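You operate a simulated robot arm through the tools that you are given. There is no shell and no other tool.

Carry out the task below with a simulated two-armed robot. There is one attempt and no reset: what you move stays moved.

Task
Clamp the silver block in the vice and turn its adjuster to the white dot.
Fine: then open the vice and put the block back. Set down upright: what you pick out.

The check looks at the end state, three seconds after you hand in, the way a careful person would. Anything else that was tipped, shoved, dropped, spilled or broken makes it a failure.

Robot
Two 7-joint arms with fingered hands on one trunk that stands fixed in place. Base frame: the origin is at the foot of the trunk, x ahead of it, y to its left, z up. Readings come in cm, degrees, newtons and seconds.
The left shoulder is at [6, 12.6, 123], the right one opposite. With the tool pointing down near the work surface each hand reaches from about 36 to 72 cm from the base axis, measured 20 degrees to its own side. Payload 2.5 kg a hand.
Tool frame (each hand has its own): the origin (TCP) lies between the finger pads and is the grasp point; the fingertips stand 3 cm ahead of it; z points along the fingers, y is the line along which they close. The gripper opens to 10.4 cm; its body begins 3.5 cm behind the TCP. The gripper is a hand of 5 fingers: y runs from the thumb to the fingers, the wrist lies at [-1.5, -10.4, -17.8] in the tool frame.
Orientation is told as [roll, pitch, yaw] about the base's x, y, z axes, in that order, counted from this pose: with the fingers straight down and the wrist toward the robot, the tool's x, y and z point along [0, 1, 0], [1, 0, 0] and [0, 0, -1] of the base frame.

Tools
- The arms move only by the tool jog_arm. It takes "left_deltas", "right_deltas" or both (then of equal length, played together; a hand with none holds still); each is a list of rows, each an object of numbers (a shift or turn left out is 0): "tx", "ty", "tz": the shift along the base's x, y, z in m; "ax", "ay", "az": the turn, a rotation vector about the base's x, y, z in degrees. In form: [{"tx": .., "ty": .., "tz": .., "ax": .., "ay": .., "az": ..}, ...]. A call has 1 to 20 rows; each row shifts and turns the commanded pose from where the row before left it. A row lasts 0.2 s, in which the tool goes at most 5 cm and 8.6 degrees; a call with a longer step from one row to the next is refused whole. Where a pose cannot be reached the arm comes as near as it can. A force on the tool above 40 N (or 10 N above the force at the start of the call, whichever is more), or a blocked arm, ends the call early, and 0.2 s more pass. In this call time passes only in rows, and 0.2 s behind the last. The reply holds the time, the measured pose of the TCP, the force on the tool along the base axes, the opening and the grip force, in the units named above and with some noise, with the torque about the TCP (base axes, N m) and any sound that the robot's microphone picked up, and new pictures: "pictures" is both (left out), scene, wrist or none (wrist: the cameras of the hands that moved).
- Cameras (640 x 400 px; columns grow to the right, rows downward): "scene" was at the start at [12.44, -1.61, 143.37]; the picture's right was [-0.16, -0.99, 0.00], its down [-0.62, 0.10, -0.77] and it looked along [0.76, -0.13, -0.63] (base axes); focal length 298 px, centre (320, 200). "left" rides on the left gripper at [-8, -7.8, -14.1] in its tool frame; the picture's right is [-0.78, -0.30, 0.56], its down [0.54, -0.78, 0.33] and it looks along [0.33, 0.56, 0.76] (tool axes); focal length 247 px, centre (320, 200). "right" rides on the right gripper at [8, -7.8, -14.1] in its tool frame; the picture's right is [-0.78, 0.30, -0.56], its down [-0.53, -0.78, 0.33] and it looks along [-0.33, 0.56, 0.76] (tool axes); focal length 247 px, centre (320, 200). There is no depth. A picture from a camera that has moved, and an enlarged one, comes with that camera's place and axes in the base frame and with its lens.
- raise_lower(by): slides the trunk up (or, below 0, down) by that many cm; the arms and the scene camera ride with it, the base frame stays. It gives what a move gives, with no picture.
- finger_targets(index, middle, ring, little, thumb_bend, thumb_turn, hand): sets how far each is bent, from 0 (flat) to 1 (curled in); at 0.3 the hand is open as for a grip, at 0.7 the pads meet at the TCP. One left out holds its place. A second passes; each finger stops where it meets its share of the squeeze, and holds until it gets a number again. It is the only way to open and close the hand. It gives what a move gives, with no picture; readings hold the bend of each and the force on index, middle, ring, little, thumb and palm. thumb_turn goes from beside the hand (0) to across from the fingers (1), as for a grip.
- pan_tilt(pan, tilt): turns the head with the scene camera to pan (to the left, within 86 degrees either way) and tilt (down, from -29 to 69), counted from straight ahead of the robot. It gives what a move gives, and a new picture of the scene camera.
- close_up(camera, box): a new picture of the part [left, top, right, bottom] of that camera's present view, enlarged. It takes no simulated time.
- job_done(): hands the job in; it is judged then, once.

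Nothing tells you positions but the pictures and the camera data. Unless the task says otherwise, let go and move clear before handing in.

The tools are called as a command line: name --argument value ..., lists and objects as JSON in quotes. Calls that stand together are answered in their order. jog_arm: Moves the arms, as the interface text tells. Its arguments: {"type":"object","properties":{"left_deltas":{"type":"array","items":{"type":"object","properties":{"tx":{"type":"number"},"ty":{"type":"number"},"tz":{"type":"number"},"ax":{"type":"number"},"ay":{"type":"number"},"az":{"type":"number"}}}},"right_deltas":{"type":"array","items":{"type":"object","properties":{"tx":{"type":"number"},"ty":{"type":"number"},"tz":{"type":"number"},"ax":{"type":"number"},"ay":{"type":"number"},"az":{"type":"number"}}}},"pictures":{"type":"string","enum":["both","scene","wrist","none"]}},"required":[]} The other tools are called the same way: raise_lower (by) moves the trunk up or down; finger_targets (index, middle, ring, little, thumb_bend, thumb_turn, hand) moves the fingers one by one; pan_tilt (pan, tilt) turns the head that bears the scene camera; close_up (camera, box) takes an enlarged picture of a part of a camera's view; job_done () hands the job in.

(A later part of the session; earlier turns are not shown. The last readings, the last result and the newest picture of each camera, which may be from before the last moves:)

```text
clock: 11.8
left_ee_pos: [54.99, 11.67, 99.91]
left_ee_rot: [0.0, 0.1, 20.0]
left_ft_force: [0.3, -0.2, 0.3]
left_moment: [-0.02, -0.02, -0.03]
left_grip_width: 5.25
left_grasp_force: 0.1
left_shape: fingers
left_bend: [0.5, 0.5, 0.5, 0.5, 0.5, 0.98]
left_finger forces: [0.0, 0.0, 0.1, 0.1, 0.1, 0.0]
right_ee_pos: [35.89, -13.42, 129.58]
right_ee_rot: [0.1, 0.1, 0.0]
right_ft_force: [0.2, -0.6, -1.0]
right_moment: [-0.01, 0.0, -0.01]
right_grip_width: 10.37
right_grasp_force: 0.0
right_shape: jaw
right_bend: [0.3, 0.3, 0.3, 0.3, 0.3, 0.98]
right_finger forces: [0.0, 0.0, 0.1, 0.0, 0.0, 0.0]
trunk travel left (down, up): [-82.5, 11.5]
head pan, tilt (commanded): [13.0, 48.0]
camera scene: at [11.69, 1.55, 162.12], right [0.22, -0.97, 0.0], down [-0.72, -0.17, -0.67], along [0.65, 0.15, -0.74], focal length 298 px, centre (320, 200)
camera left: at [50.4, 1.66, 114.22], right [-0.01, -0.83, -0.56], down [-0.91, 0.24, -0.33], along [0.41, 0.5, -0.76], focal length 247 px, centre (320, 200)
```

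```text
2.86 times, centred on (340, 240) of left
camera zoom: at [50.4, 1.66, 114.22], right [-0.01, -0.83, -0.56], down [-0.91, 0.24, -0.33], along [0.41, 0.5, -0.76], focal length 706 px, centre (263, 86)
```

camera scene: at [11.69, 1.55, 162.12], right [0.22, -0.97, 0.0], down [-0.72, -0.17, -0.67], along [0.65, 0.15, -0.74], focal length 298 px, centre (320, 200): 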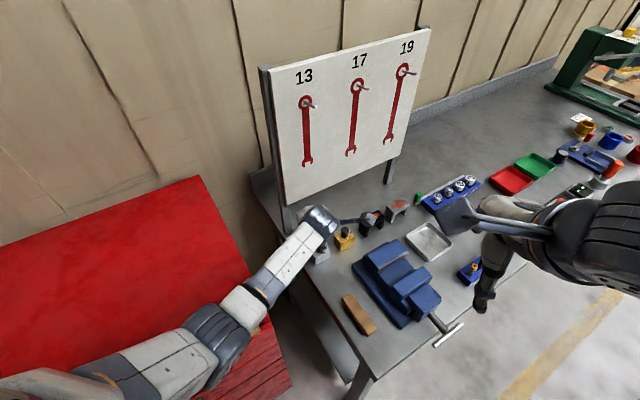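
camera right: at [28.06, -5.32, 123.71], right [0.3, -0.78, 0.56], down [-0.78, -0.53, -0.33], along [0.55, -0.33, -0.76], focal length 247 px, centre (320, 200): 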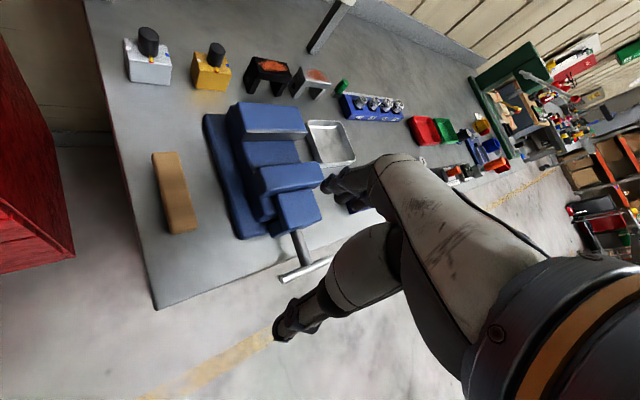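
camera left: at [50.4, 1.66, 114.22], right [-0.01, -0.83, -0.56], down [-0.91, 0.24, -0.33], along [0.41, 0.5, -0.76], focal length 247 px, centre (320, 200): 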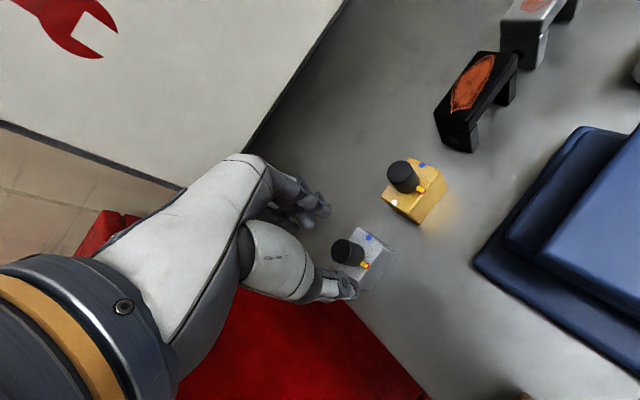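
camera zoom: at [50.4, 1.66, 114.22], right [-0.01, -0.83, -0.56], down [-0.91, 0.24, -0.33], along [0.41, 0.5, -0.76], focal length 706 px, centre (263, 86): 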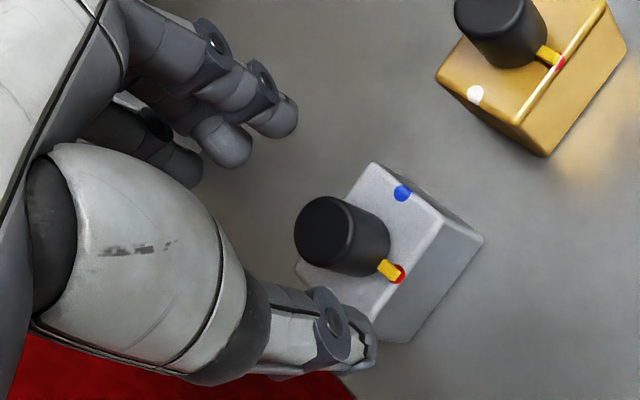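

The alignment is spot on and nothing is touching. I'll continue down to about 96.5.

jog_arm --left_deltas '[{"tz": -0.02}, {"tz": -0.012}]' --pictures "both"

close_up --camera "left" --box '[240, 170, 440, 310]'

close_up --camera "scene" --box '[280, 190, 380, 280]'

close_up --camera "right" --box '[100, 30, 300, 160]'

```text
clock: 12.4
left_ee_pos: [55.09, 11.61, 96.79]
left_ee_rot: [-0.1, 0.1, 20.0]
left_ft_force: [0.1, 0.2, 0.4]
left_moment: [0.01, 0.0, -0.03]
left_grip_width: 5.22
left_grasp_force: 0.1
left_shape: fingers
left_bend: [0.5, 0.5, 0.5, 0.5, 0.5, 0.98]
left_finger forces: [0.0, 0.0, 0.0, 0.0, 0.0, 0.0]
right_ee_pos: [35.99, -13.45, 129.59]
right_ee_rot: [-0.1, 0.1, 0.0]
right_ft_force: [0.1, -0.4, -0.3]
right_moment: [-0.05, 0.05, -0.01]
right_grip_width: 10.38
right_grasp_force: 0.0
right_shape: jaw
right_bend: [0.3, 0.3, 0.3, 0.3, 0.3, 0.98]
right_finger forces: [0.1, 0.0, 0.0, 0.0, 0.0, 0.0]
trunk travel left (down, up): [-82.5, 11.5]
head pan, tilt (commanded): [13.0, 48.0]
camera scene: at [11.67, 1.55, 162.12], right [0.23, -0.97, 0.0], down [-0.72, -0.17, -0.67], along [0.65, 0.15, -0.74], focal length 298 px, centre (320, 200)
camera left: at [50.4, 1.61, 111.07], right [-0.01, -0.83, -0.56], down [-0.91, 0.24, -0.33], along [0.41, 0.5, -0.76], focal length 247 px, centre (320, 200)
```

scene: 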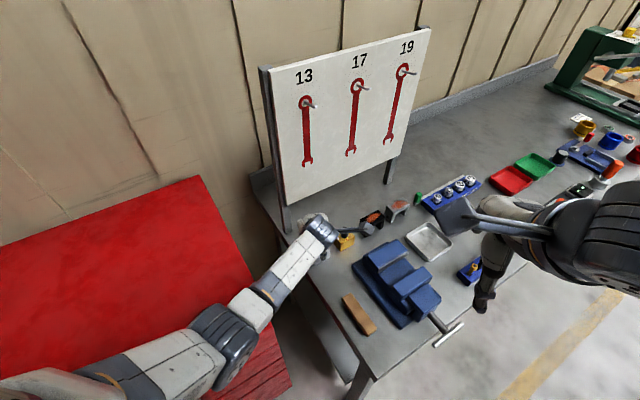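
left: 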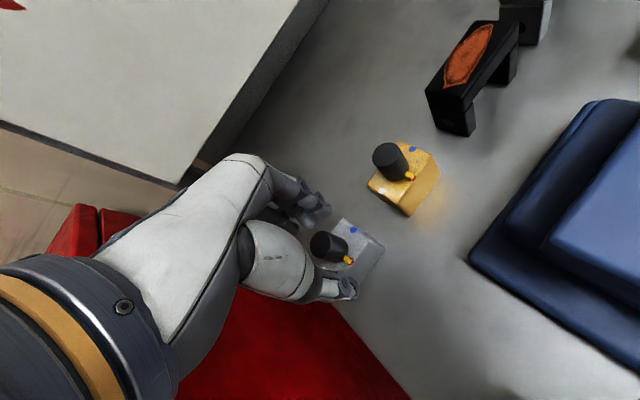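

```text
2.86 times, centred on (340, 240) of left
camera zoom: at [50.4, 1.61, 111.07], right [-0.01, -0.83, -0.56], down [-0.91, 0.24, -0.33], along [0.41, 0.5, -0.76], focal length 706 px, centre (263, 86)
```

zoom: 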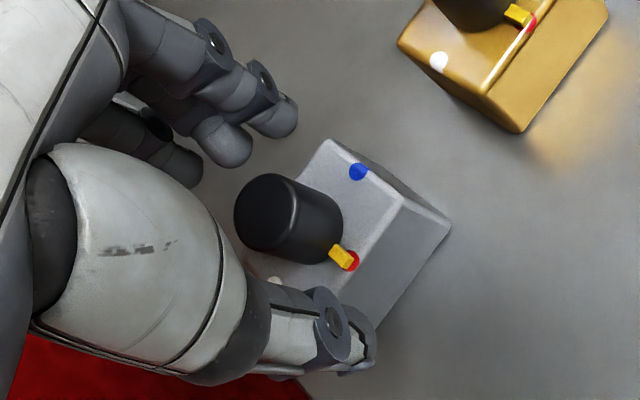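

```text
4.44 times, centred on (330, 235) of scene
camera zoom: at [11.67, 1.55, 162.12], right [0.23, -0.97, 0.0], down [-0.72, -0.17, -0.67], along [0.65, 0.15, -0.74], focal length 1324 px, centre (276, 44)
```

zoom: 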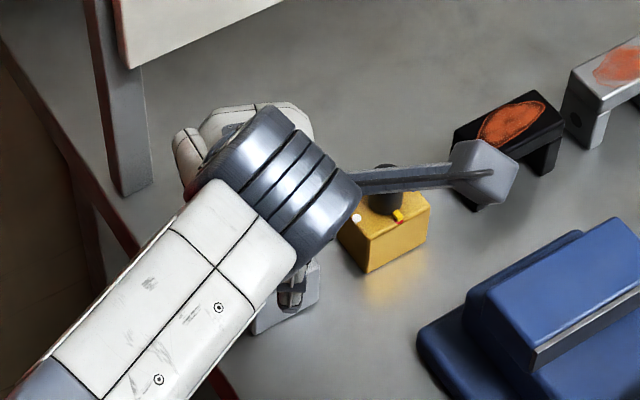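

```text
3.08 times, centred on (200, 95) of right
camera zoom: at [28.08, -5.38, 143.73], right [0.3, -0.78, 0.56], down [-0.78, -0.53, -0.33], along [0.55, -0.33, -0.76], focal length 760 px, centre (689, 523)
```

zoom: 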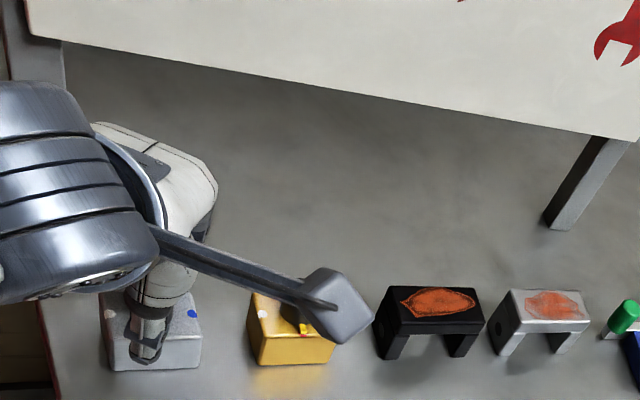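

By the picture the knob top is near z=95.0 and centred between the thumb and the index and middle fingers. I'll go down 1.2 cm more and close thumb, index and middle on the knob.

jog_arm --left_deltas '[{"tz": -0.006}, {"tz": -0.006}]' --pictures "none"

finger_targets --hand "left" --index 0.6 --middle 0.6 --thumb_bend 0.6

close_up --camera "left" --box '[240, 170, 440, 310]'

```text
clock: 13.0
left_ee_pos: [54.86, 11.62, 95.64]
left_ee_rot: [0.0, 0.1, 20.0]
left_ft_force: [0.3, -0.3, -0.2]
left_moment: [-0.01, 0.0, -0.03]
left_grip_width: 5.26
left_grasp_force: 0.2
left_shape: fingers
left_bend: [0.5, 0.5, 0.5, 0.5, 0.5, 0.98]
left_finger forces: [0.0, 0.0, 0.0, 0.0, 0.0, 0.0]
right_ee_pos: [35.92, -13.56, 129.38]
right_ee_rot: [0.0, 0.1, 0.0]
right_ft_force: [0.9, 0.6, -0.4]
right_moment: [0.02, 0.01, 0.0]
right_grip_width: 10.35
right_grasp_force: 0.0
right_shape: jaw
right_bend: [0.3, 0.3, 0.3, 0.3, 0.3, 0.98]
right_finger forces: [0.0, 0.0, 0.0, 0.0, 0.1, 0.0]
trunk travel left (down, up): [-82.5, 11.5]
head pan, tilt (commanded): [13.0, 48.0]
```

```text
clock: 14.0
left_ee_pos: [54.87, 11.61, 95.57]
left_ee_rot: [-0.1, 0.1, 20.1]
left_ft_force: [0.1, 0.0, 0.3]
left_moment: [0.0, 0.02, 0.01]
left_grip_width: 2.68
left_grasp_force: 0.0
left_shape: fingers
left_bend: [0.6, 0.6, 0.5, 0.5, 0.6, 0.98]
left_finger forces: [0.0, 0.1, 0.0, 0.1, 0.0, 0.1]
right_ee_pos: [35.93, -13.47, 129.42]
right_ee_rot: [-0.1, 0.1, 0.0]
right_ft_force: [0.3, 0.5, -0.1]
right_moment: [0.0, 0.02, -0.02]
right_grip_width: 10.35
right_grasp_force: 0.1
right_shape: jaw
right_bend: [0.3, 0.3, 0.3, 0.3, 0.3, 0.98]
right_finger forces: [0.0, 0.0, 0.0, 0.1, 0.0, 0.0]
trunk travel left (down, up): [-82.5, 11.5]
head pan, tilt (commanded): [13.0, 48.0]
```

```text
2.86 times, centred on (340, 240) of left
camera zoom: at [50.4, 1.63, 109.88], right [-0.01, -0.83, -0.56], down [-0.91, 0.24, -0.33], along [0.41, 0.5, -0.76], focal length 706 px, centre (263, 86)
```

zoom: 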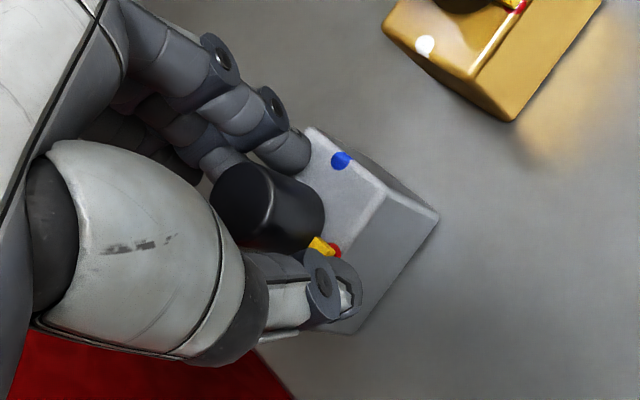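

The fingers are nearly on the knob, with the thumb close to the yellow pointer. I'll raise 4 mm to clear the pointer and then close firmly.

jog_arm --left_deltas '[{"tz": 0.004}]' --pictures "none"

finger_targets --hand "left" --index 0.75 --middle 0.75 --thumb_bend 0.75

close_up --camera "left" --box '[240, 170, 440, 310]'

```text
clock: 14.4
left_ee_pos: [54.79, 11.77, 95.96]
left_ee_rot: [-0.1, 0.2, 20.1]
left_ft_force: [0.6, -0.7, -1.1]
left_moment: [-0.03, 0.04, -0.03]
left_grip_width: 2.64
left_grasp_force: 0.1
left_shape: fingers
left_bend: [0.6, 0.6, 0.5, 0.5, 0.6, 0.98]
left_finger forces: [0.0, 0.0, 0.0, 0.0, 0.1, 0.0]
right_ee_pos: [35.99, -13.48, 129.4]
right_ee_rot: [0.0, 0.1, 0.0]
right_ft_force: [-0.3, 0.1, 0.2]
right_moment: [0.02, -0.01, -0.01]
right_grip_width: 10.37
right_grasp_force: 0.2
right_shape: jaw
right_bend: [0.3, 0.3, 0.3, 0.3, 0.3, 0.98]
right_finger forces: [0.0, 0.1, 0.0, 0.0, 0.1, 0.0]
trunk travel left (down, up): [-82.5, 11.5]
head pan, tilt (commanded): [13.0, 48.0]
```

```text
clock: 15.4
left_ee_pos: [54.9, 11.64, 95.95]
left_ee_rot: [0.0, 0.0, 20.1]
left_ft_force: [0.3, -0.5, -3.0]
left_moment: [0.0, 0.03, -0.04]
left_grip_width: 1.11
left_grasp_force: 13.5
left_shape: fingers
left_bend: [0.73, 0.73, 0.5, 0.5, 0.66, 0.94]
left_finger forces: [6.6, 7.7, 0.0, 0.0, 12.2, 0.0]
right_ee_pos: [35.98, -13.43, 129.6]
right_ee_rot: [-0.2, 0.1, 0.0]
right_ft_force: [0.5, 0.3, -0.6]
right_moment: [0.02, 0.01, -0.04]
right_grip_width: 10.37
right_grasp_force: 0.1
right_shape: jaw
right_bend: [0.3, 0.3, 0.3, 0.3, 0.3, 0.98]
right_finger forces: [0.1, 0.1, 0.0, 0.0, 0.0, 0.0]
trunk travel left (down, up): [-82.5, 11.5]
head pan, tilt (commanded): [13.0, 48.0]
```

```text
2.86 times, centred on (340, 240) of left
camera zoom: at [50.41, 1.64, 110.26], right [-0.01, -0.83, -0.56], down [-0.91, 0.24, -0.33], along [0.41, 0.5, -0.76], focal length 706 px, centre (263, 86)
```

zoom: 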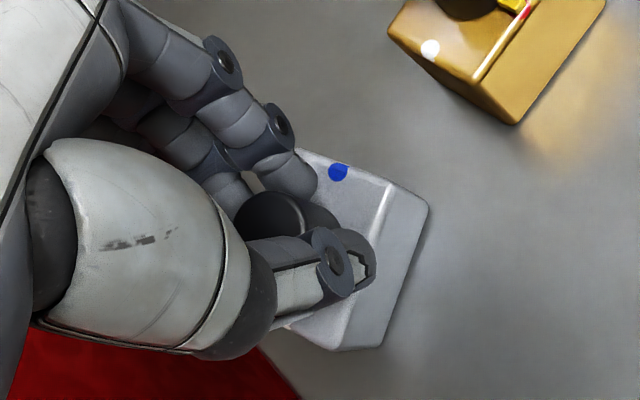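

The knob is gripped, with about 7 N per finger and 12 N on the thumb. I'll lift 3 cm and check that the block comes along.

jog_arm --left_deltas '[{"tz": 0.01}, {"tz": 0.01}, {"tz": 0.01}]' --pictures "both"

close_up --camera "left" --box '[240, 170, 440, 310]'

close_up --camera "right" --box '[100, 30, 260, 160]'

```text
clock: 16.2
left_ee_pos: [54.85, 11.72, 99.03]
left_ee_rot: [0.0, 0.2, 20.1]
left_ft_force: [0.2, -0.7, -3.1]
left_moment: [0.0, 0.0, -0.01]
left_grip_width: 1.08
left_grasp_force: 13.6
left_shape: fingers
left_bend: [0.73, 0.73, 0.5, 0.5, 0.66, 0.94]
left_finger forces: [6.5, 7.6, 0.0, 0.1, 12.9, 0.0]
right_ee_pos: [35.85, -13.57, 129.39]
right_ee_rot: [0.0, 0.2, -0.1]
right_ft_force: [0.3, -1.2, -0.5]
right_moment: [-0.05, 0.02, 0.02]
right_grip_width: 10.36
right_grasp_force: 0.1
right_shape: jaw
right_bend: [0.3, 0.3, 0.3, 0.3, 0.3, 0.98]
right_finger forces: [0.1, 0.0, 0.0, 0.2, 0.0, 0.0]
trunk travel left (down, up): [-82.5, 11.5]
head pan, tilt (commanded): [13.0, 48.0]
camera scene: at [11.71, 1.56, 162.11], right [0.22, -0.97, 0.0], down [-0.72, -0.17, -0.67], along [0.65, 0.15, -0.74], focal length 298 px, centre (320, 200)
camera left: at [50.38, 1.65, 113.25], right [-0.01, -0.83, -0.56], down [-0.91, 0.23, -0.33], along [0.41, 0.5, -0.76], focal length 247 px, centre (320, 200)
```

scene: 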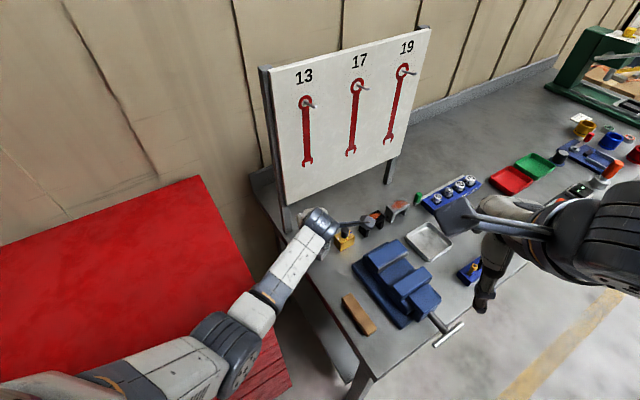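
left: 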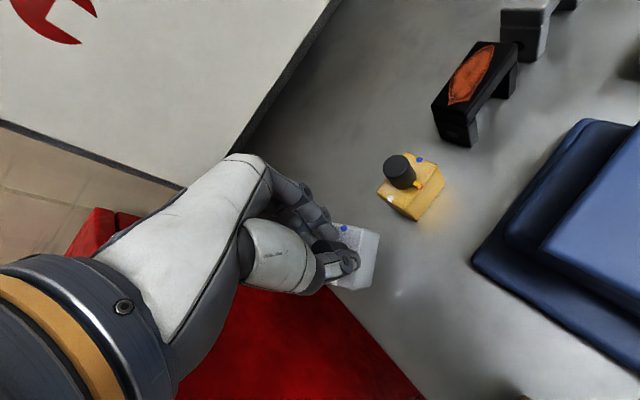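

```text
2.86 times, centred on (340, 240) of left
camera zoom: at [50.38, 1.65, 113.25], right [-0.01, -0.83, -0.56], down [-0.91, 0.23, -0.33], along [0.41, 0.5, -0.76], focal length 706 px, centre (263, 86)
```

zoom: 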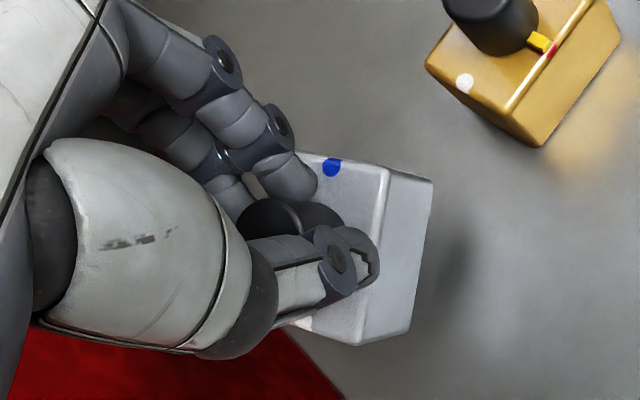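

```text
3.08 times, centred on (180, 95) of right
camera zoom: at [28.1, -5.38, 143.72], right [0.3, -0.78, 0.56], down [-0.78, -0.53, -0.33], along [0.55, -0.33, -0.76], focal length 760 px, centre (751, 523)
```

zoom: 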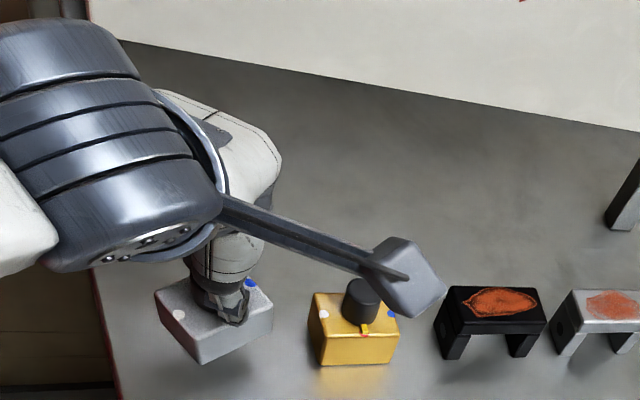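

The block is held and lifted, but it turned about 25° in yaw as the grip closed. I'll raise it clear, move the right arm out to the right, and then measure the block's yaw.

jog_arm --left_deltas '[{"tz": 0.025}, {"tz": 0.025}, {"tz": 0.025}, {"tz": 0.025}]' --right_deltas '[{"tx": 0.01, "ty": -0.046}, {"tx": 0.01, "ty": -0.046}, {"tx": 0.01, "ty": -0.046}, {"tx": 0.01, "ty": -0.046}]' --pictures "both"

close_up --camera "left" --box '[240, 170, 440, 310]'

close_up --camera "scene" --box '[280, 180, 380, 280]'

close_up --camera "right" --box '[0, 0, 200, 140]'

```text
clock: 17.2
left_ee_pos: [54.93, 11.61, 109.09]
left_ee_rot: [0.0, 0.1, 20.0]
left_ft_force: [-1.0, 0.1, -2.5]
left_moment: [0.06, 0.0, -0.06]
left_grip_width: 1.06
left_grasp_force: 14.1
left_shape: fingers
left_bend: [0.73, 0.73, 0.5, 0.5, 0.66, 0.94]
left_finger forces: [6.5, 8.2, 0.0, 0.0, 13.0, 0.1]
right_ee_pos: [39.88, -31.93, 129.56]
right_ee_rot: [0.0, 0.0, 0.0]
right_ft_force: [-0.3, 0.4, 0.3]
right_moment: [0.0, 0.02, -0.02]
right_grip_width: 10.36
right_grasp_force: 0.1
right_shape: jaw
right_bend: [0.3, 0.3, 0.3, 0.3, 0.3, 0.98]
right_finger forces: [0.0, 0.0, 0.0, 0.1, 0.0, 0.0]
trunk travel left (down, up): [-82.5, 11.5]
head pan, tilt (commanded): [13.0, 48.0]
camera scene: at [11.7, 1.52, 162.11], right [0.22, -0.97, 0.0], down [-0.72, -0.17, -0.67], along [0.65, 0.15, -0.74], focal length 298 px, centre (320, 200)
camera right: at [32.07, -23.92, 143.77], right [0.3, -0.78, 0.56], down [-0.78, -0.54, -0.33], along [0.56, -0.33, -0.76], focal length 247 px, centre (320, 200)
camera left: at [50.42, 1.62, 123.3], right [-0.01, -0.83, -0.56], down [-0.91, 0.24, -0.33], along [0.41, 0.5, -0.76], focal length 247 px, centre (320, 200)
```

scene: 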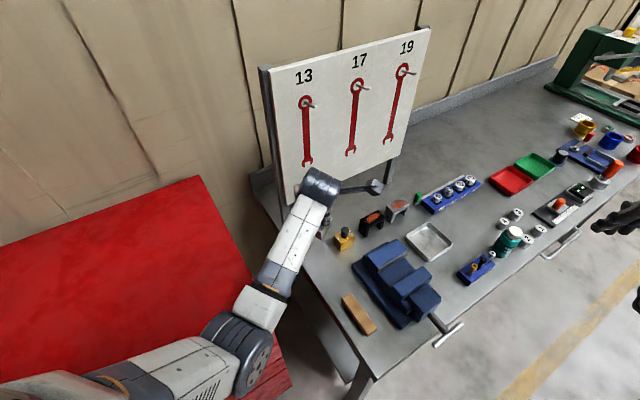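
right: 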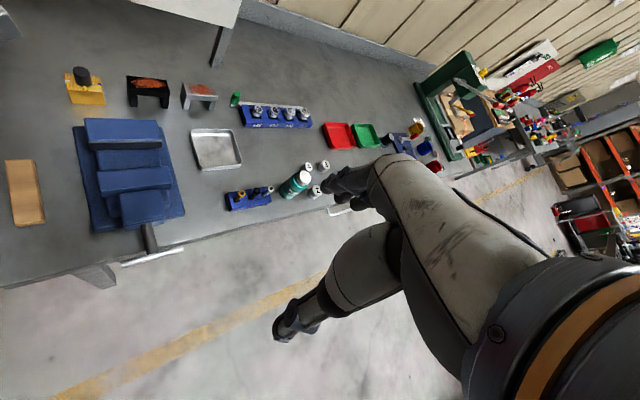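
left: 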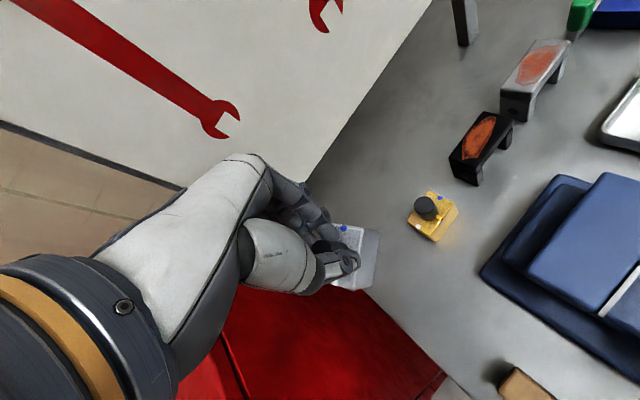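

```text
2.86 times, centred on (340, 240) of left
camera zoom: at [50.42, 1.62, 123.3], right [-0.01, -0.83, -0.56], down [-0.91, 0.24, -0.33], along [0.41, 0.5, -0.76], focal length 706 px, centre (263, 86)
```

zoom: 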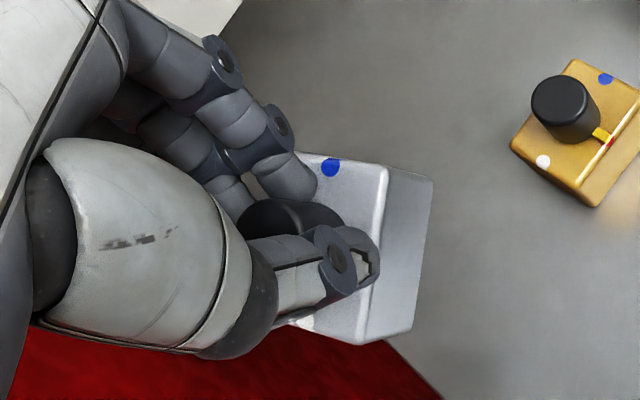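

```text
4.00 times, centred on (330, 230) of scene
camera zoom: at [11.7, 1.52, 162.11], right [0.22, -0.97, 0.0], down [-0.72, -0.17, -0.67], along [0.65, 0.15, -0.74], focal length 1191 px, centre (280, 80)
```

zoom: 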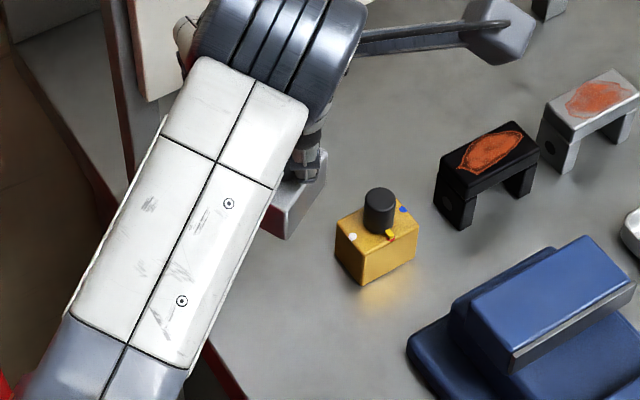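

```text
2.86 times, centred on (100, 70) of right
camera zoom: at [32.07, -23.92, 143.77], right [0.3, -0.78, 0.56], down [-0.78, -0.54, -0.33], along [0.56, -0.33, -0.76], focal length 706 px, centre (949, 571)
```

zoom: 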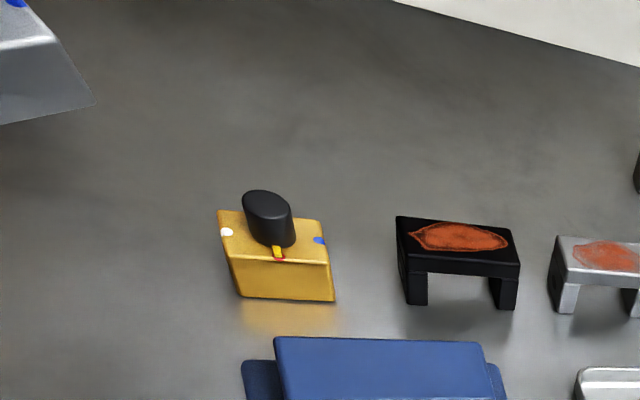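

The block's rotation since pickup is about +28°, so I'll compensate with hand yaw near -8°. Next I'll measure the vice jaws with close-ups from several cameras.

close_up --camera "scene" --box '[340, 230, 470, 340]'

close_up --camera "right" --box '[60, 100, 200, 280]'

close_up --camera "left" --box '[470, 120, 640, 400]'

```text
3.64 times, centred on (405, 285) of scene
camera zoom: at [11.7, 1.52, 162.11], right [0.22, -0.97, 0.0], down [-0.72, -0.17, -0.67], along [0.65, 0.15, -0.74], focal length 1083 px, centre (11, -109)
```

zoom: 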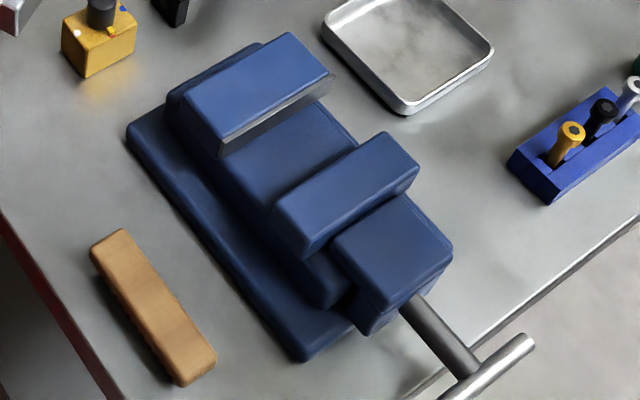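

```text
2.22 times, centred on (130, 190) of right
camera zoom: at [32.07, -23.92, 143.77], right [0.3, -0.78, 0.56], down [-0.78, -0.54, -0.33], along [0.56, -0.33, -0.76], focal length 549 px, centre (742, 222)
```

zoom: 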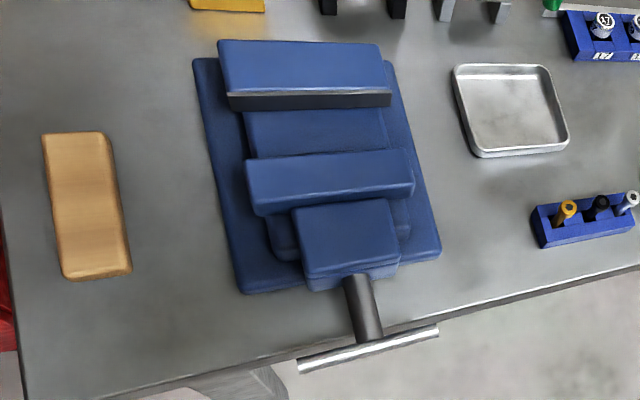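

```text
1.43 times, centred on (555, 260) of left
camera zoom: at [50.42, 1.62, 123.3], right [-0.01, -0.83, -0.56], down [-0.91, 0.24, -0.33], along [0.41, 0.5, -0.76], focal length 353 px, centre (-16, 114)
```

zoom: 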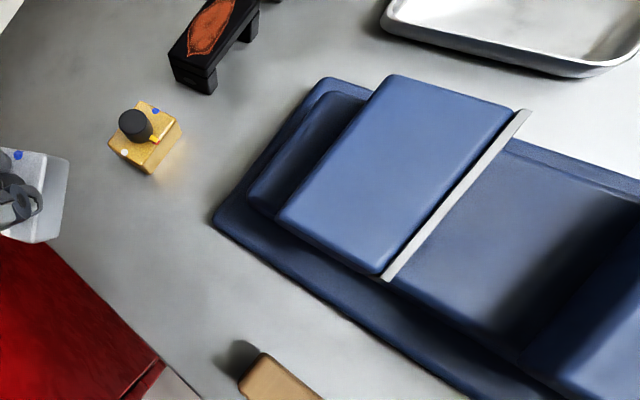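

The jaw gap centre is near (51.6,-9.0), with the bed at about z=95. I'll move the block over the gap at height 109 while turning the hand by -28°.

jog_arm --left_deltas '[{"tx": -0.0054, "ty": -0.0344, "az": -4.67}, {"tx": -0.0054, "ty": -0.0344, "az": -4.67}, {"tx": -0.0054, "ty": -0.0344, "az": -4.67}, {"tx": -0.0054, "ty": -0.0344, "az": -4.67}, {"tx": -0.0054, "ty": -0.0344, "az": -4.66}, {"tx": -0.0054, "ty": -0.0344, "az": -4.66}]' --pictures "both"

close_up --camera "left" --box '[260, 150, 460, 320]'

close_up --camera "right" --box '[60, 80, 220, 240]'

close_up --camera "scene" --box '[330, 210, 470, 340]'

```text
clock: 18.5
left_ee_pos: [54.22, 2.68, 106.49]
left_ee_rot: [8.5, -0.2, 0.0]
left_ft_force: [0.2, -0.4, -3.4]
left_moment: [-0.03, 0.0, 0.0]
left_grip_width: 0.98
left_grasp_force: 12.5
left_shape: fingers
left_bend: [0.74, 0.74, 0.5, 0.5, 0.66, 0.94]
left_finger forces: [5.9, 7.6, 0.0, 0.0, 12.4, 0.0]
right_ee_pos: [39.84, -31.99, 129.43]
right_ee_rot: [0.0, 0.1, -0.1]
right_ft_force: [0.2, -0.5, 0.2]
right_moment: [0.0, 0.05, 0.01]
right_grip_width: 10.38
right_grasp_force: 0.0
right_shape: jaw
right_bend: [0.3, 0.3, 0.3, 0.3, 0.3, 0.98]
right_finger forces: [0.1, 0.1, 0.0, 0.0, 0.0, 0.0]
trunk travel left (down, up): [-82.5, 11.5]
head pan, tilt (commanded): [13.0, 48.0]
stopped in row 6 (left hand): the arm was blocked; the commanded pose is now the measured one
camera scene: at [11.73, 1.56, 162.11], right [0.22, -0.97, 0.0], down [-0.72, -0.17, -0.67], along [0.65, 0.15, -0.74], focal length 298 px, centre (320, 200)
camera left: at [46.39, -7.26, 119.32], right [-0.29, -0.69, -0.67], down [-0.78, 0.58, -0.25], along [0.56, 0.44, -0.7], focal length 247 px, centre (320, 200)
```

scene: 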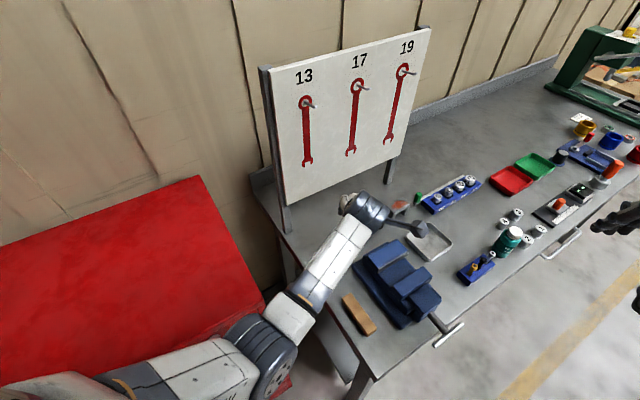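
left: 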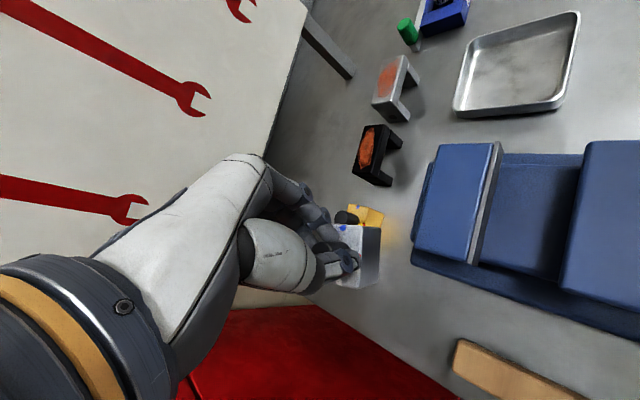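

```text
2.35 times, centred on (360, 235) of left
camera zoom: at [46.39, -7.26, 119.32], right [-0.29, -0.69, -0.67], down [-0.78, 0.58, -0.25], along [0.56, 0.44, -0.7], focal length 581 px, centre (226, 118)
```

zoom: 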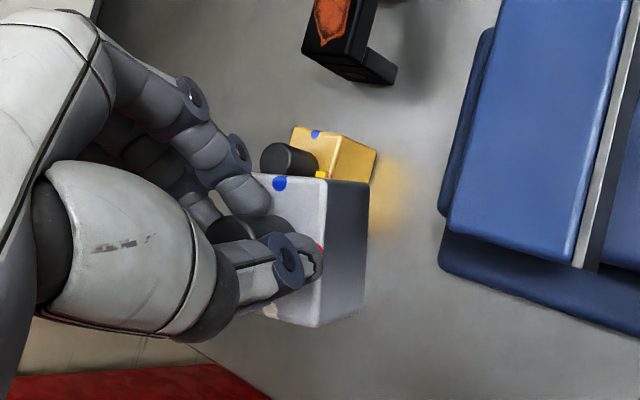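

```text
2.50 times, centred on (140, 160) of right
camera zoom: at [32.1, -23.83, 143.76], right [0.3, -0.78, 0.56], down [-0.78, -0.53, -0.33], along [0.55, -0.33, -0.76], focal length 617 px, centre (770, 300)
```

zoom: 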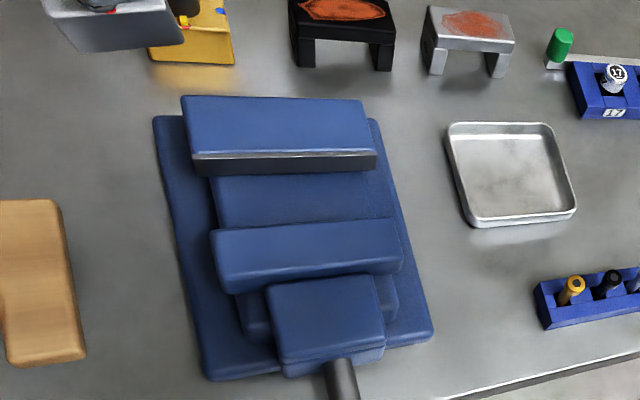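

```text
3.08 times, centred on (400, 275) of scene
camera zoom: at [11.73, 1.56, 162.11], right [0.22, -0.97, 0.0], down [-0.72, -0.17, -0.67], along [0.65, 0.15, -0.74], focal length 916 px, centre (74, -31)
```

zoom: 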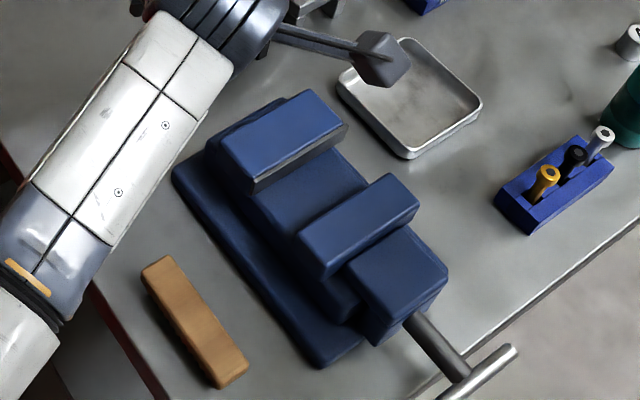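

The left arm was blocked partway at about (54,2.7), with the block still held. I'll look at the elbow and cabinet to see what is in the way.

pan_tilt --pan 30 --tilt 66

```text
clock: 19.3
left_ee_pos: [54.1, 2.47, 106.52]
left_ee_rot: [8.6, -0.3, -0.1]
left_ft_force: [0.5, 0.7, -2.5]
left_moment: [-0.03, 0.0, -0.02]
left_grip_width: 0.97
left_grasp_force: 12.8
left_shape: fingers
left_bend: [0.74, 0.74, 0.5, 0.5, 0.66, 0.94]
left_finger forces: [5.8, 7.8, 0.0, 0.0, 12.4, 0.1]
right_ee_pos: [39.94, -31.92, 129.51]
right_ee_rot: [-0.1, 0.1, 0.0]
right_ft_force: [0.2, -0.9, -0.2]
right_moment: [-0.02, 0.01, 0.0]
right_grip_width: 10.38
right_grasp_force: 0.1
right_shape: jaw
right_bend: [0.3, 0.3, 0.3, 0.3, 0.3, 0.98]
right_finger forces: [0.0, 0.0, 0.0, 0.0, 0.0, 0.0]
trunk travel left (down, up): [-82.5, 11.5]
head pan, tilt (commanded): [30.0, 66.0]
camera scene: at [9.2, 2.75, 159.93], right [0.5, -0.87, 0.0], down [-0.79, -0.46, -0.41], along [0.35, 0.2, -0.91], focal length 298 px, centre (320, 200)
```

scene: 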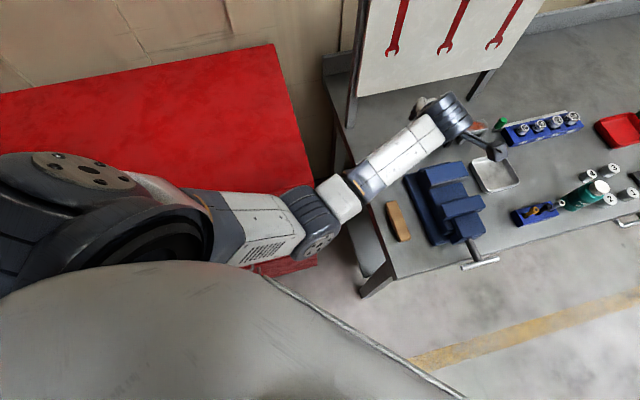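

The elbow looks free of the cabinet, so it may be a wrist or joint limit. I'll raise the hand and undo the unwanted roll to see if it follows.

jog_arm --left_deltas '[{"tz": 0.02, "ax": -3}, {"tz": 0.02, "ax": -3}, {"tz": 0.01, "ax": -2.5}]' --pictures "scene"

```text
clock: 20.1
left_ee_pos: [54.14, 3.23, 111.28]
left_ee_rot: [0.6, -0.1, 0.4]
left_ft_force: [-0.6, 0.2, -3.3]
left_moment: [0.0, 0.0, 0.0]
left_grip_width: 0.99
left_grasp_force: 13.2
left_shape: fingers
left_bend: [0.74, 0.74, 0.5, 0.5, 0.66, 0.94]
left_finger forces: [5.6, 8.2, 0.0, 0.0, 12.6, 0.0]
right_ee_pos: [39.87, -31.89, 129.6]
right_ee_rot: [0.0, 0.1, -0.1]
right_ft_force: [-0.3, 0.0, 0.6]
right_moment: [-0.01, -0.03, 0.0]
right_grip_width: 10.36
right_grasp_force: 0.1
right_shape: jaw
right_bend: [0.3, 0.3, 0.3, 0.3, 0.3, 0.98]
right_finger forces: [0.0, 0.1, 0.0, 0.0, 0.0, 0.0]
trunk travel left (down, up): [-82.5, 11.5]
head pan, tilt (commanded): [30.0, 66.0]
camera scene: at [9.18, 2.76, 159.92], right [0.5, -0.87, 0.0], down [-0.79, -0.46, -0.41], along [0.35, 0.2, -0.91], focal length 298 px, centre (320, 200)
```

scene: 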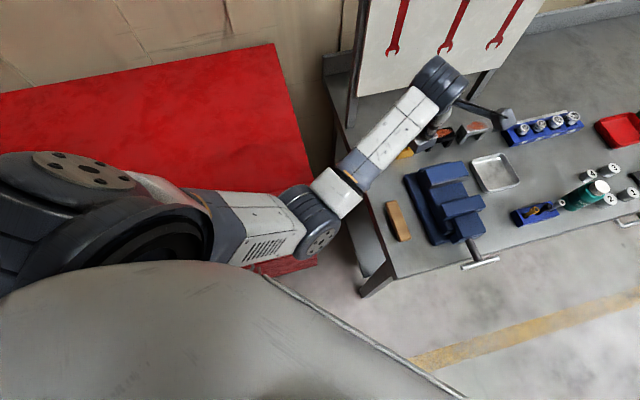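

That freed it and the hand is upright again at z=111. I'll try moving right again in smaller steps at this height.

jog_arm --left_deltas '[{"tx": -0.004, "ty": -0.025, "az": -4}, {"tx": -0.004, "ty": -0.025, "az": -4}]' --pictures "scene"

```text
clock: 20.9
left_ee_pos: [54.29, 1.36, 110.41]
left_ee_rot: [3.6, -0.1, -5.8]
left_ft_force: [0.9, 0.2, -3.2]
left_moment: [-0.02, -0.02, 0.02]
left_grip_width: 1.0
left_grasp_force: 13.2
left_shape: fingers
left_bend: [0.74, 0.74, 0.5, 0.5, 0.66, 0.94]
left_finger forces: [5.8, 7.8, 0.0, 0.1, 12.4, 0.0]
right_ee_pos: [39.98, -31.9, 129.56]
right_ee_rot: [-0.1, 0.0, 0.0]
right_ft_force: [0.5, 0.3, 0.1]
right_moment: [0.01, 0.0, -0.02]
right_grip_width: 10.4
right_grasp_force: 0.2
right_shape: jaw
right_bend: [0.3, 0.3, 0.3, 0.3, 0.3, 0.98]
right_finger forces: [0.0, 0.0, 0.0, 0.0, 0.0, 0.1]
trunk travel left (down, up): [-82.5, 11.5]
head pan, tilt (commanded): [30.0, 66.0]
stopped in row 2 (left hand): the arm was blocked; the commanded pose is now the measured one
camera scene: at [9.19, 2.77, 159.92], right [0.5, -0.87, 0.0], down [-0.79, -0.46, -0.41], along [0.35, 0.2, -0.91], focal length 298 px, centre (320, 200)
```

scene: 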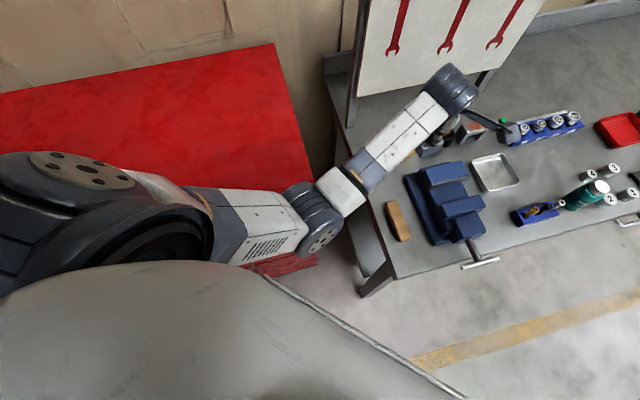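

The left upper arm seems to be limited against the torso when the hand moves right at this yaw. I'll test whether a more negative yaw, with the wrist further left, allows the reach.

jog_arm --left_deltas '[{"ax": -3.6, "az": -6, "tz": 0.01}, {"az": -8}, {"az": -8}, {"az": -8}, {"az": -8}, {"az": -8}, {"az": -8}]' --pictures "scene"

```text
clock: 22.5
left_ee_pos: [54.18, 1.08, 111.43]
left_ee_rot: [-0.3, -0.6, -60.2]
left_ft_force: [-0.6, 0.1, -3.7]
left_moment: [0.03, -0.01, 0.02]
left_grip_width: 0.97
left_grasp_force: 12.5
left_shape: fingers
left_bend: [0.74, 0.74, 0.5, 0.5, 0.66, 0.94]
left_finger forces: [5.5, 8.3, 0.0, 0.1, 12.2, 0.0]
right_ee_pos: [39.91, -31.89, 129.46]
right_ee_rot: [0.0, 0.1, 0.0]
right_ft_force: [-0.1, 0.9, -0.4]
right_moment: [-0.05, 0.0, -0.02]
right_grip_width: 10.36
right_grasp_force: 0.0
right_shape: jaw
right_bend: [0.3, 0.3, 0.3, 0.3, 0.3, 0.98]
right_finger forces: [0.1, 0.0, 0.2, 0.1, 0.0, 0.1]
trunk travel left (down, up): [-82.5, 11.5]
head pan, tilt (commanded): [30.0, 66.0]
camera scene: at [9.21, 2.75, 159.92], right [0.5, -0.87, 0.0], down [-0.79, -0.46, -0.41], along [0.35, 0.2, -0.91], focal length 298 px, centre (320, 200)
```

scene: 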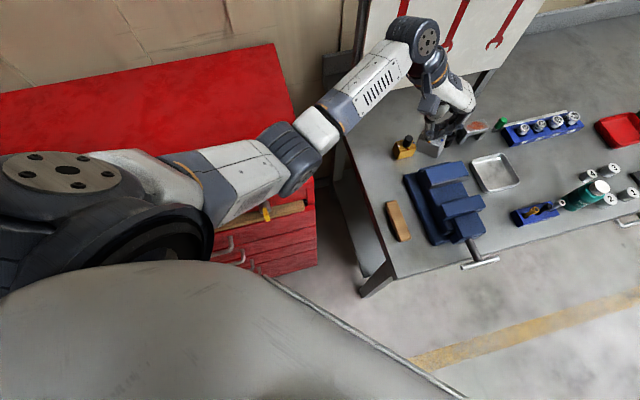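

At yaw -60° the arm swings clear of the torso. I'll test moving to over the vice gap.

jog_arm --left_deltas '[{"tx": -0.006, "ty": -0.025}, {"tx": -0.006, "ty": -0.025}, {"tx": -0.006, "ty": -0.025}, {"tx": -0.007, "ty": -0.026}]' --pictures "both"

close_up --camera "left" --box '[240, 150, 440, 310]'

close_up --camera "right" --box '[60, 60, 220, 220]'

```text
clock: 23.5
left_ee_pos: [51.72, -9.28, 111.44]
left_ee_rot: [-0.2, -0.6, -60.1]
left_ft_force: [0.9, 1.4, -3.5]
left_moment: [0.04, -0.01, 0.01]
left_grip_width: 0.94
left_grasp_force: 13.5
left_shape: fingers
left_bend: [0.74, 0.74, 0.5, 0.5, 0.66, 0.94]
left_finger forces: [5.6, 8.6, 0.0, 0.0, 12.1, 0.0]
right_ee_pos: [39.79, -31.95, 129.56]
right_ee_rot: [0.0, 0.1, -0.1]
right_ft_force: [-0.2, -0.2, 0.7]
right_moment: [0.02, 0.01, 0.0]
right_grip_width: 10.36
right_grasp_force: 0.0
right_shape: jaw
right_bend: [0.3, 0.3, 0.3, 0.3, 0.3, 0.98]
right_finger forces: [0.0, 0.0, 0.0, 0.1, 0.0, 0.1]
trunk travel left (down, up): [-82.5, 11.5]
head pan, tilt (commanded): [30.0, 66.0]
camera scene: at [9.17, 2.68, 159.92], right [0.5, -0.87, 0.0], down [-0.79, -0.46, -0.41], along [0.35, 0.2, -0.91], focal length 298 px, centre (320, 200)
camera left: at [40.83, -6.21, 125.59], right [-0.82, -0.14, -0.56], down [0.08, 0.94, -0.34], along [0.57, -0.32, -0.76], focal length 247 px, centre (320, 200)
```

scene: 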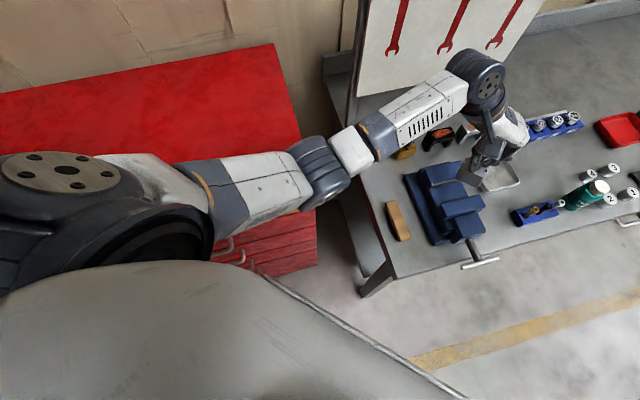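
left: 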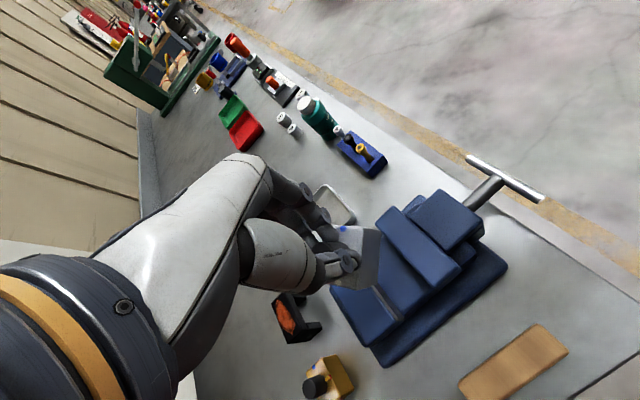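

```text
2.50 times, centred on (340, 230) of left
camera zoom: at [40.83, -6.21, 125.59], right [-0.82, -0.14, -0.56], down [0.08, 0.94, -0.34], along [0.57, -0.32, -0.76], focal length 617 px, centre (270, 125)
```

zoom: 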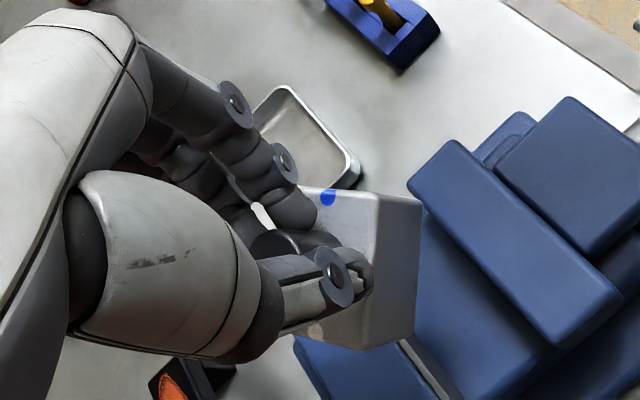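

```text
2.50 times, centred on (140, 140) of right
camera zoom: at [32.07, -23.9, 143.75], right [0.3, -0.78, 0.56], down [-0.78, -0.53, -0.33], along [0.55, -0.33, -0.76], focal length 617 px, centre (770, 350)
```

zoom: 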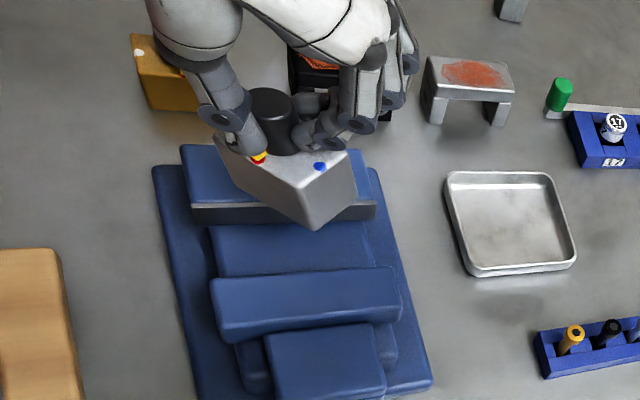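

Reach over the vice works at yaw -60°, and the pointer still sits on red. With this grasp the block would sit about 52° off the jaws, so I'll return it to its original spot and orientation and regrasp at a better yaw.

jog_arm --left_deltas '[{"tx": 0.0054, "ty": 0.035}, {"tx": 0.0054, "ty": 0.035}, {"tx": 0.0054, "ty": 0.035}, {"tx": 0.0054, "ty": 0.035}, {"tx": 0.0054, "ty": 0.035}, {"tx": 0.005, "ty": 0.0345}, {"az": 7.4}, {"az": 7.4}, {"az": 7.4}, {"az": 7.4}, {"az": 7.4}, {"az": 7.4}, {"az": 7.6}]' --pictures "both"

close_up --camera "left" --box '[240, 170, 440, 310]'

```text
clock: 26.3
left_ee_pos: [54.89, 11.82, 111.49]
left_ee_rot: [-0.2, -0.6, -7.9]
left_ft_force: [-1.0, 0.0, -3.6]
left_moment: [0.0, -0.04, 0.02]
left_grip_width: 0.7
left_grasp_force: 11.1
left_shape: fingers
left_bend: [0.74, 0.74, 0.5, 0.5, 0.66, 0.94]
left_finger forces: [4.4, 7.5, 0.1, 0.0, 10.3, 0.0]
right_ee_pos: [39.84, -31.91, 129.59]
right_ee_rot: [-0.1, 0.1, 0.0]
right_ft_force: [0.9, 0.5, -0.3]
right_moment: [0.0, 0.0, -0.04]
right_grip_width: 10.38
right_grasp_force: 0.0
right_shape: jaw
right_bend: [0.3, 0.3, 0.3, 0.3, 0.3, 0.98]
right_finger forces: [0.0, 0.0, 0.0, 0.0, 0.0, 0.0]
trunk travel left (down, up): [-82.5, 11.5]
head pan, tilt (commanded): [30.0, 66.0]
camera scene: at [9.18, 2.74, 159.92], right [0.5, -0.87, 0.0], down [-0.79, -0.46, -0.41], along [0.35, 0.2, -0.91], focal length 298 px, centre (320, 200)
camera left: at [45.95, 5.15, 125.7], right [-0.39, -0.73, -0.56], down [-0.69, 0.63, -0.34], along [0.6, 0.25, -0.76], focal length 247 px, centre (320, 200)
```

scene: 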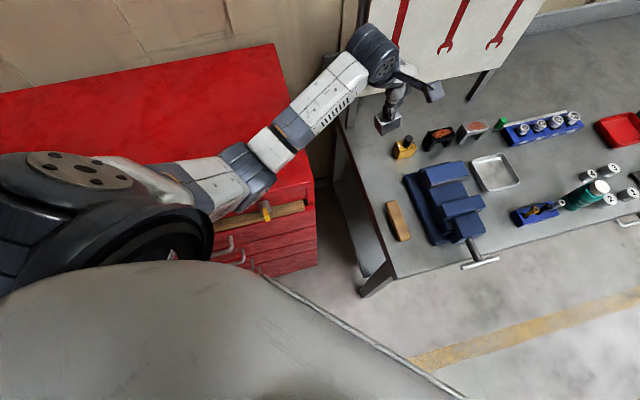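
left: 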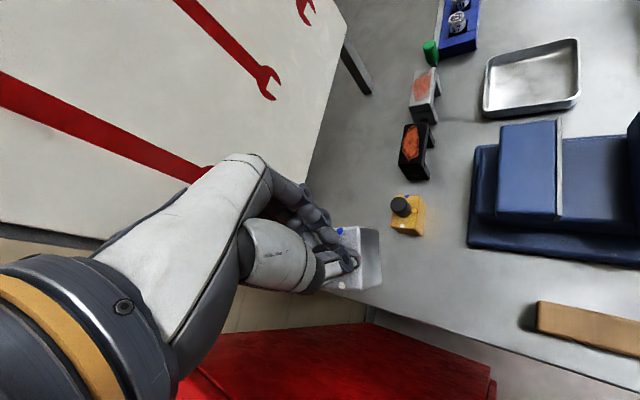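

```text
2.86 times, centred on (340, 240) of left
camera zoom: at [45.95, 5.15, 125.7], right [-0.39, -0.73, -0.56], down [-0.69, 0.63, -0.34], along [0.6, 0.25, -0.76], focal length 706 px, centre (263, 86)
```

zoom: 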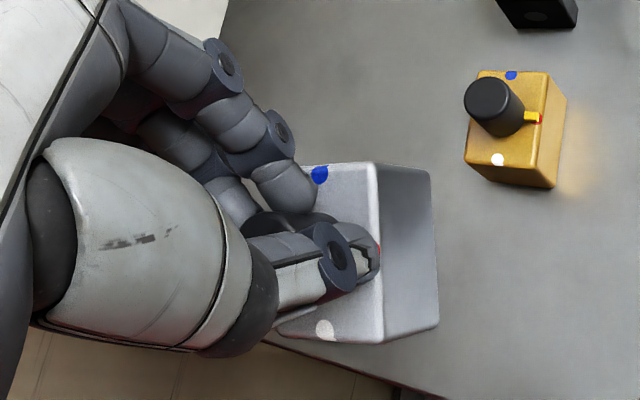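

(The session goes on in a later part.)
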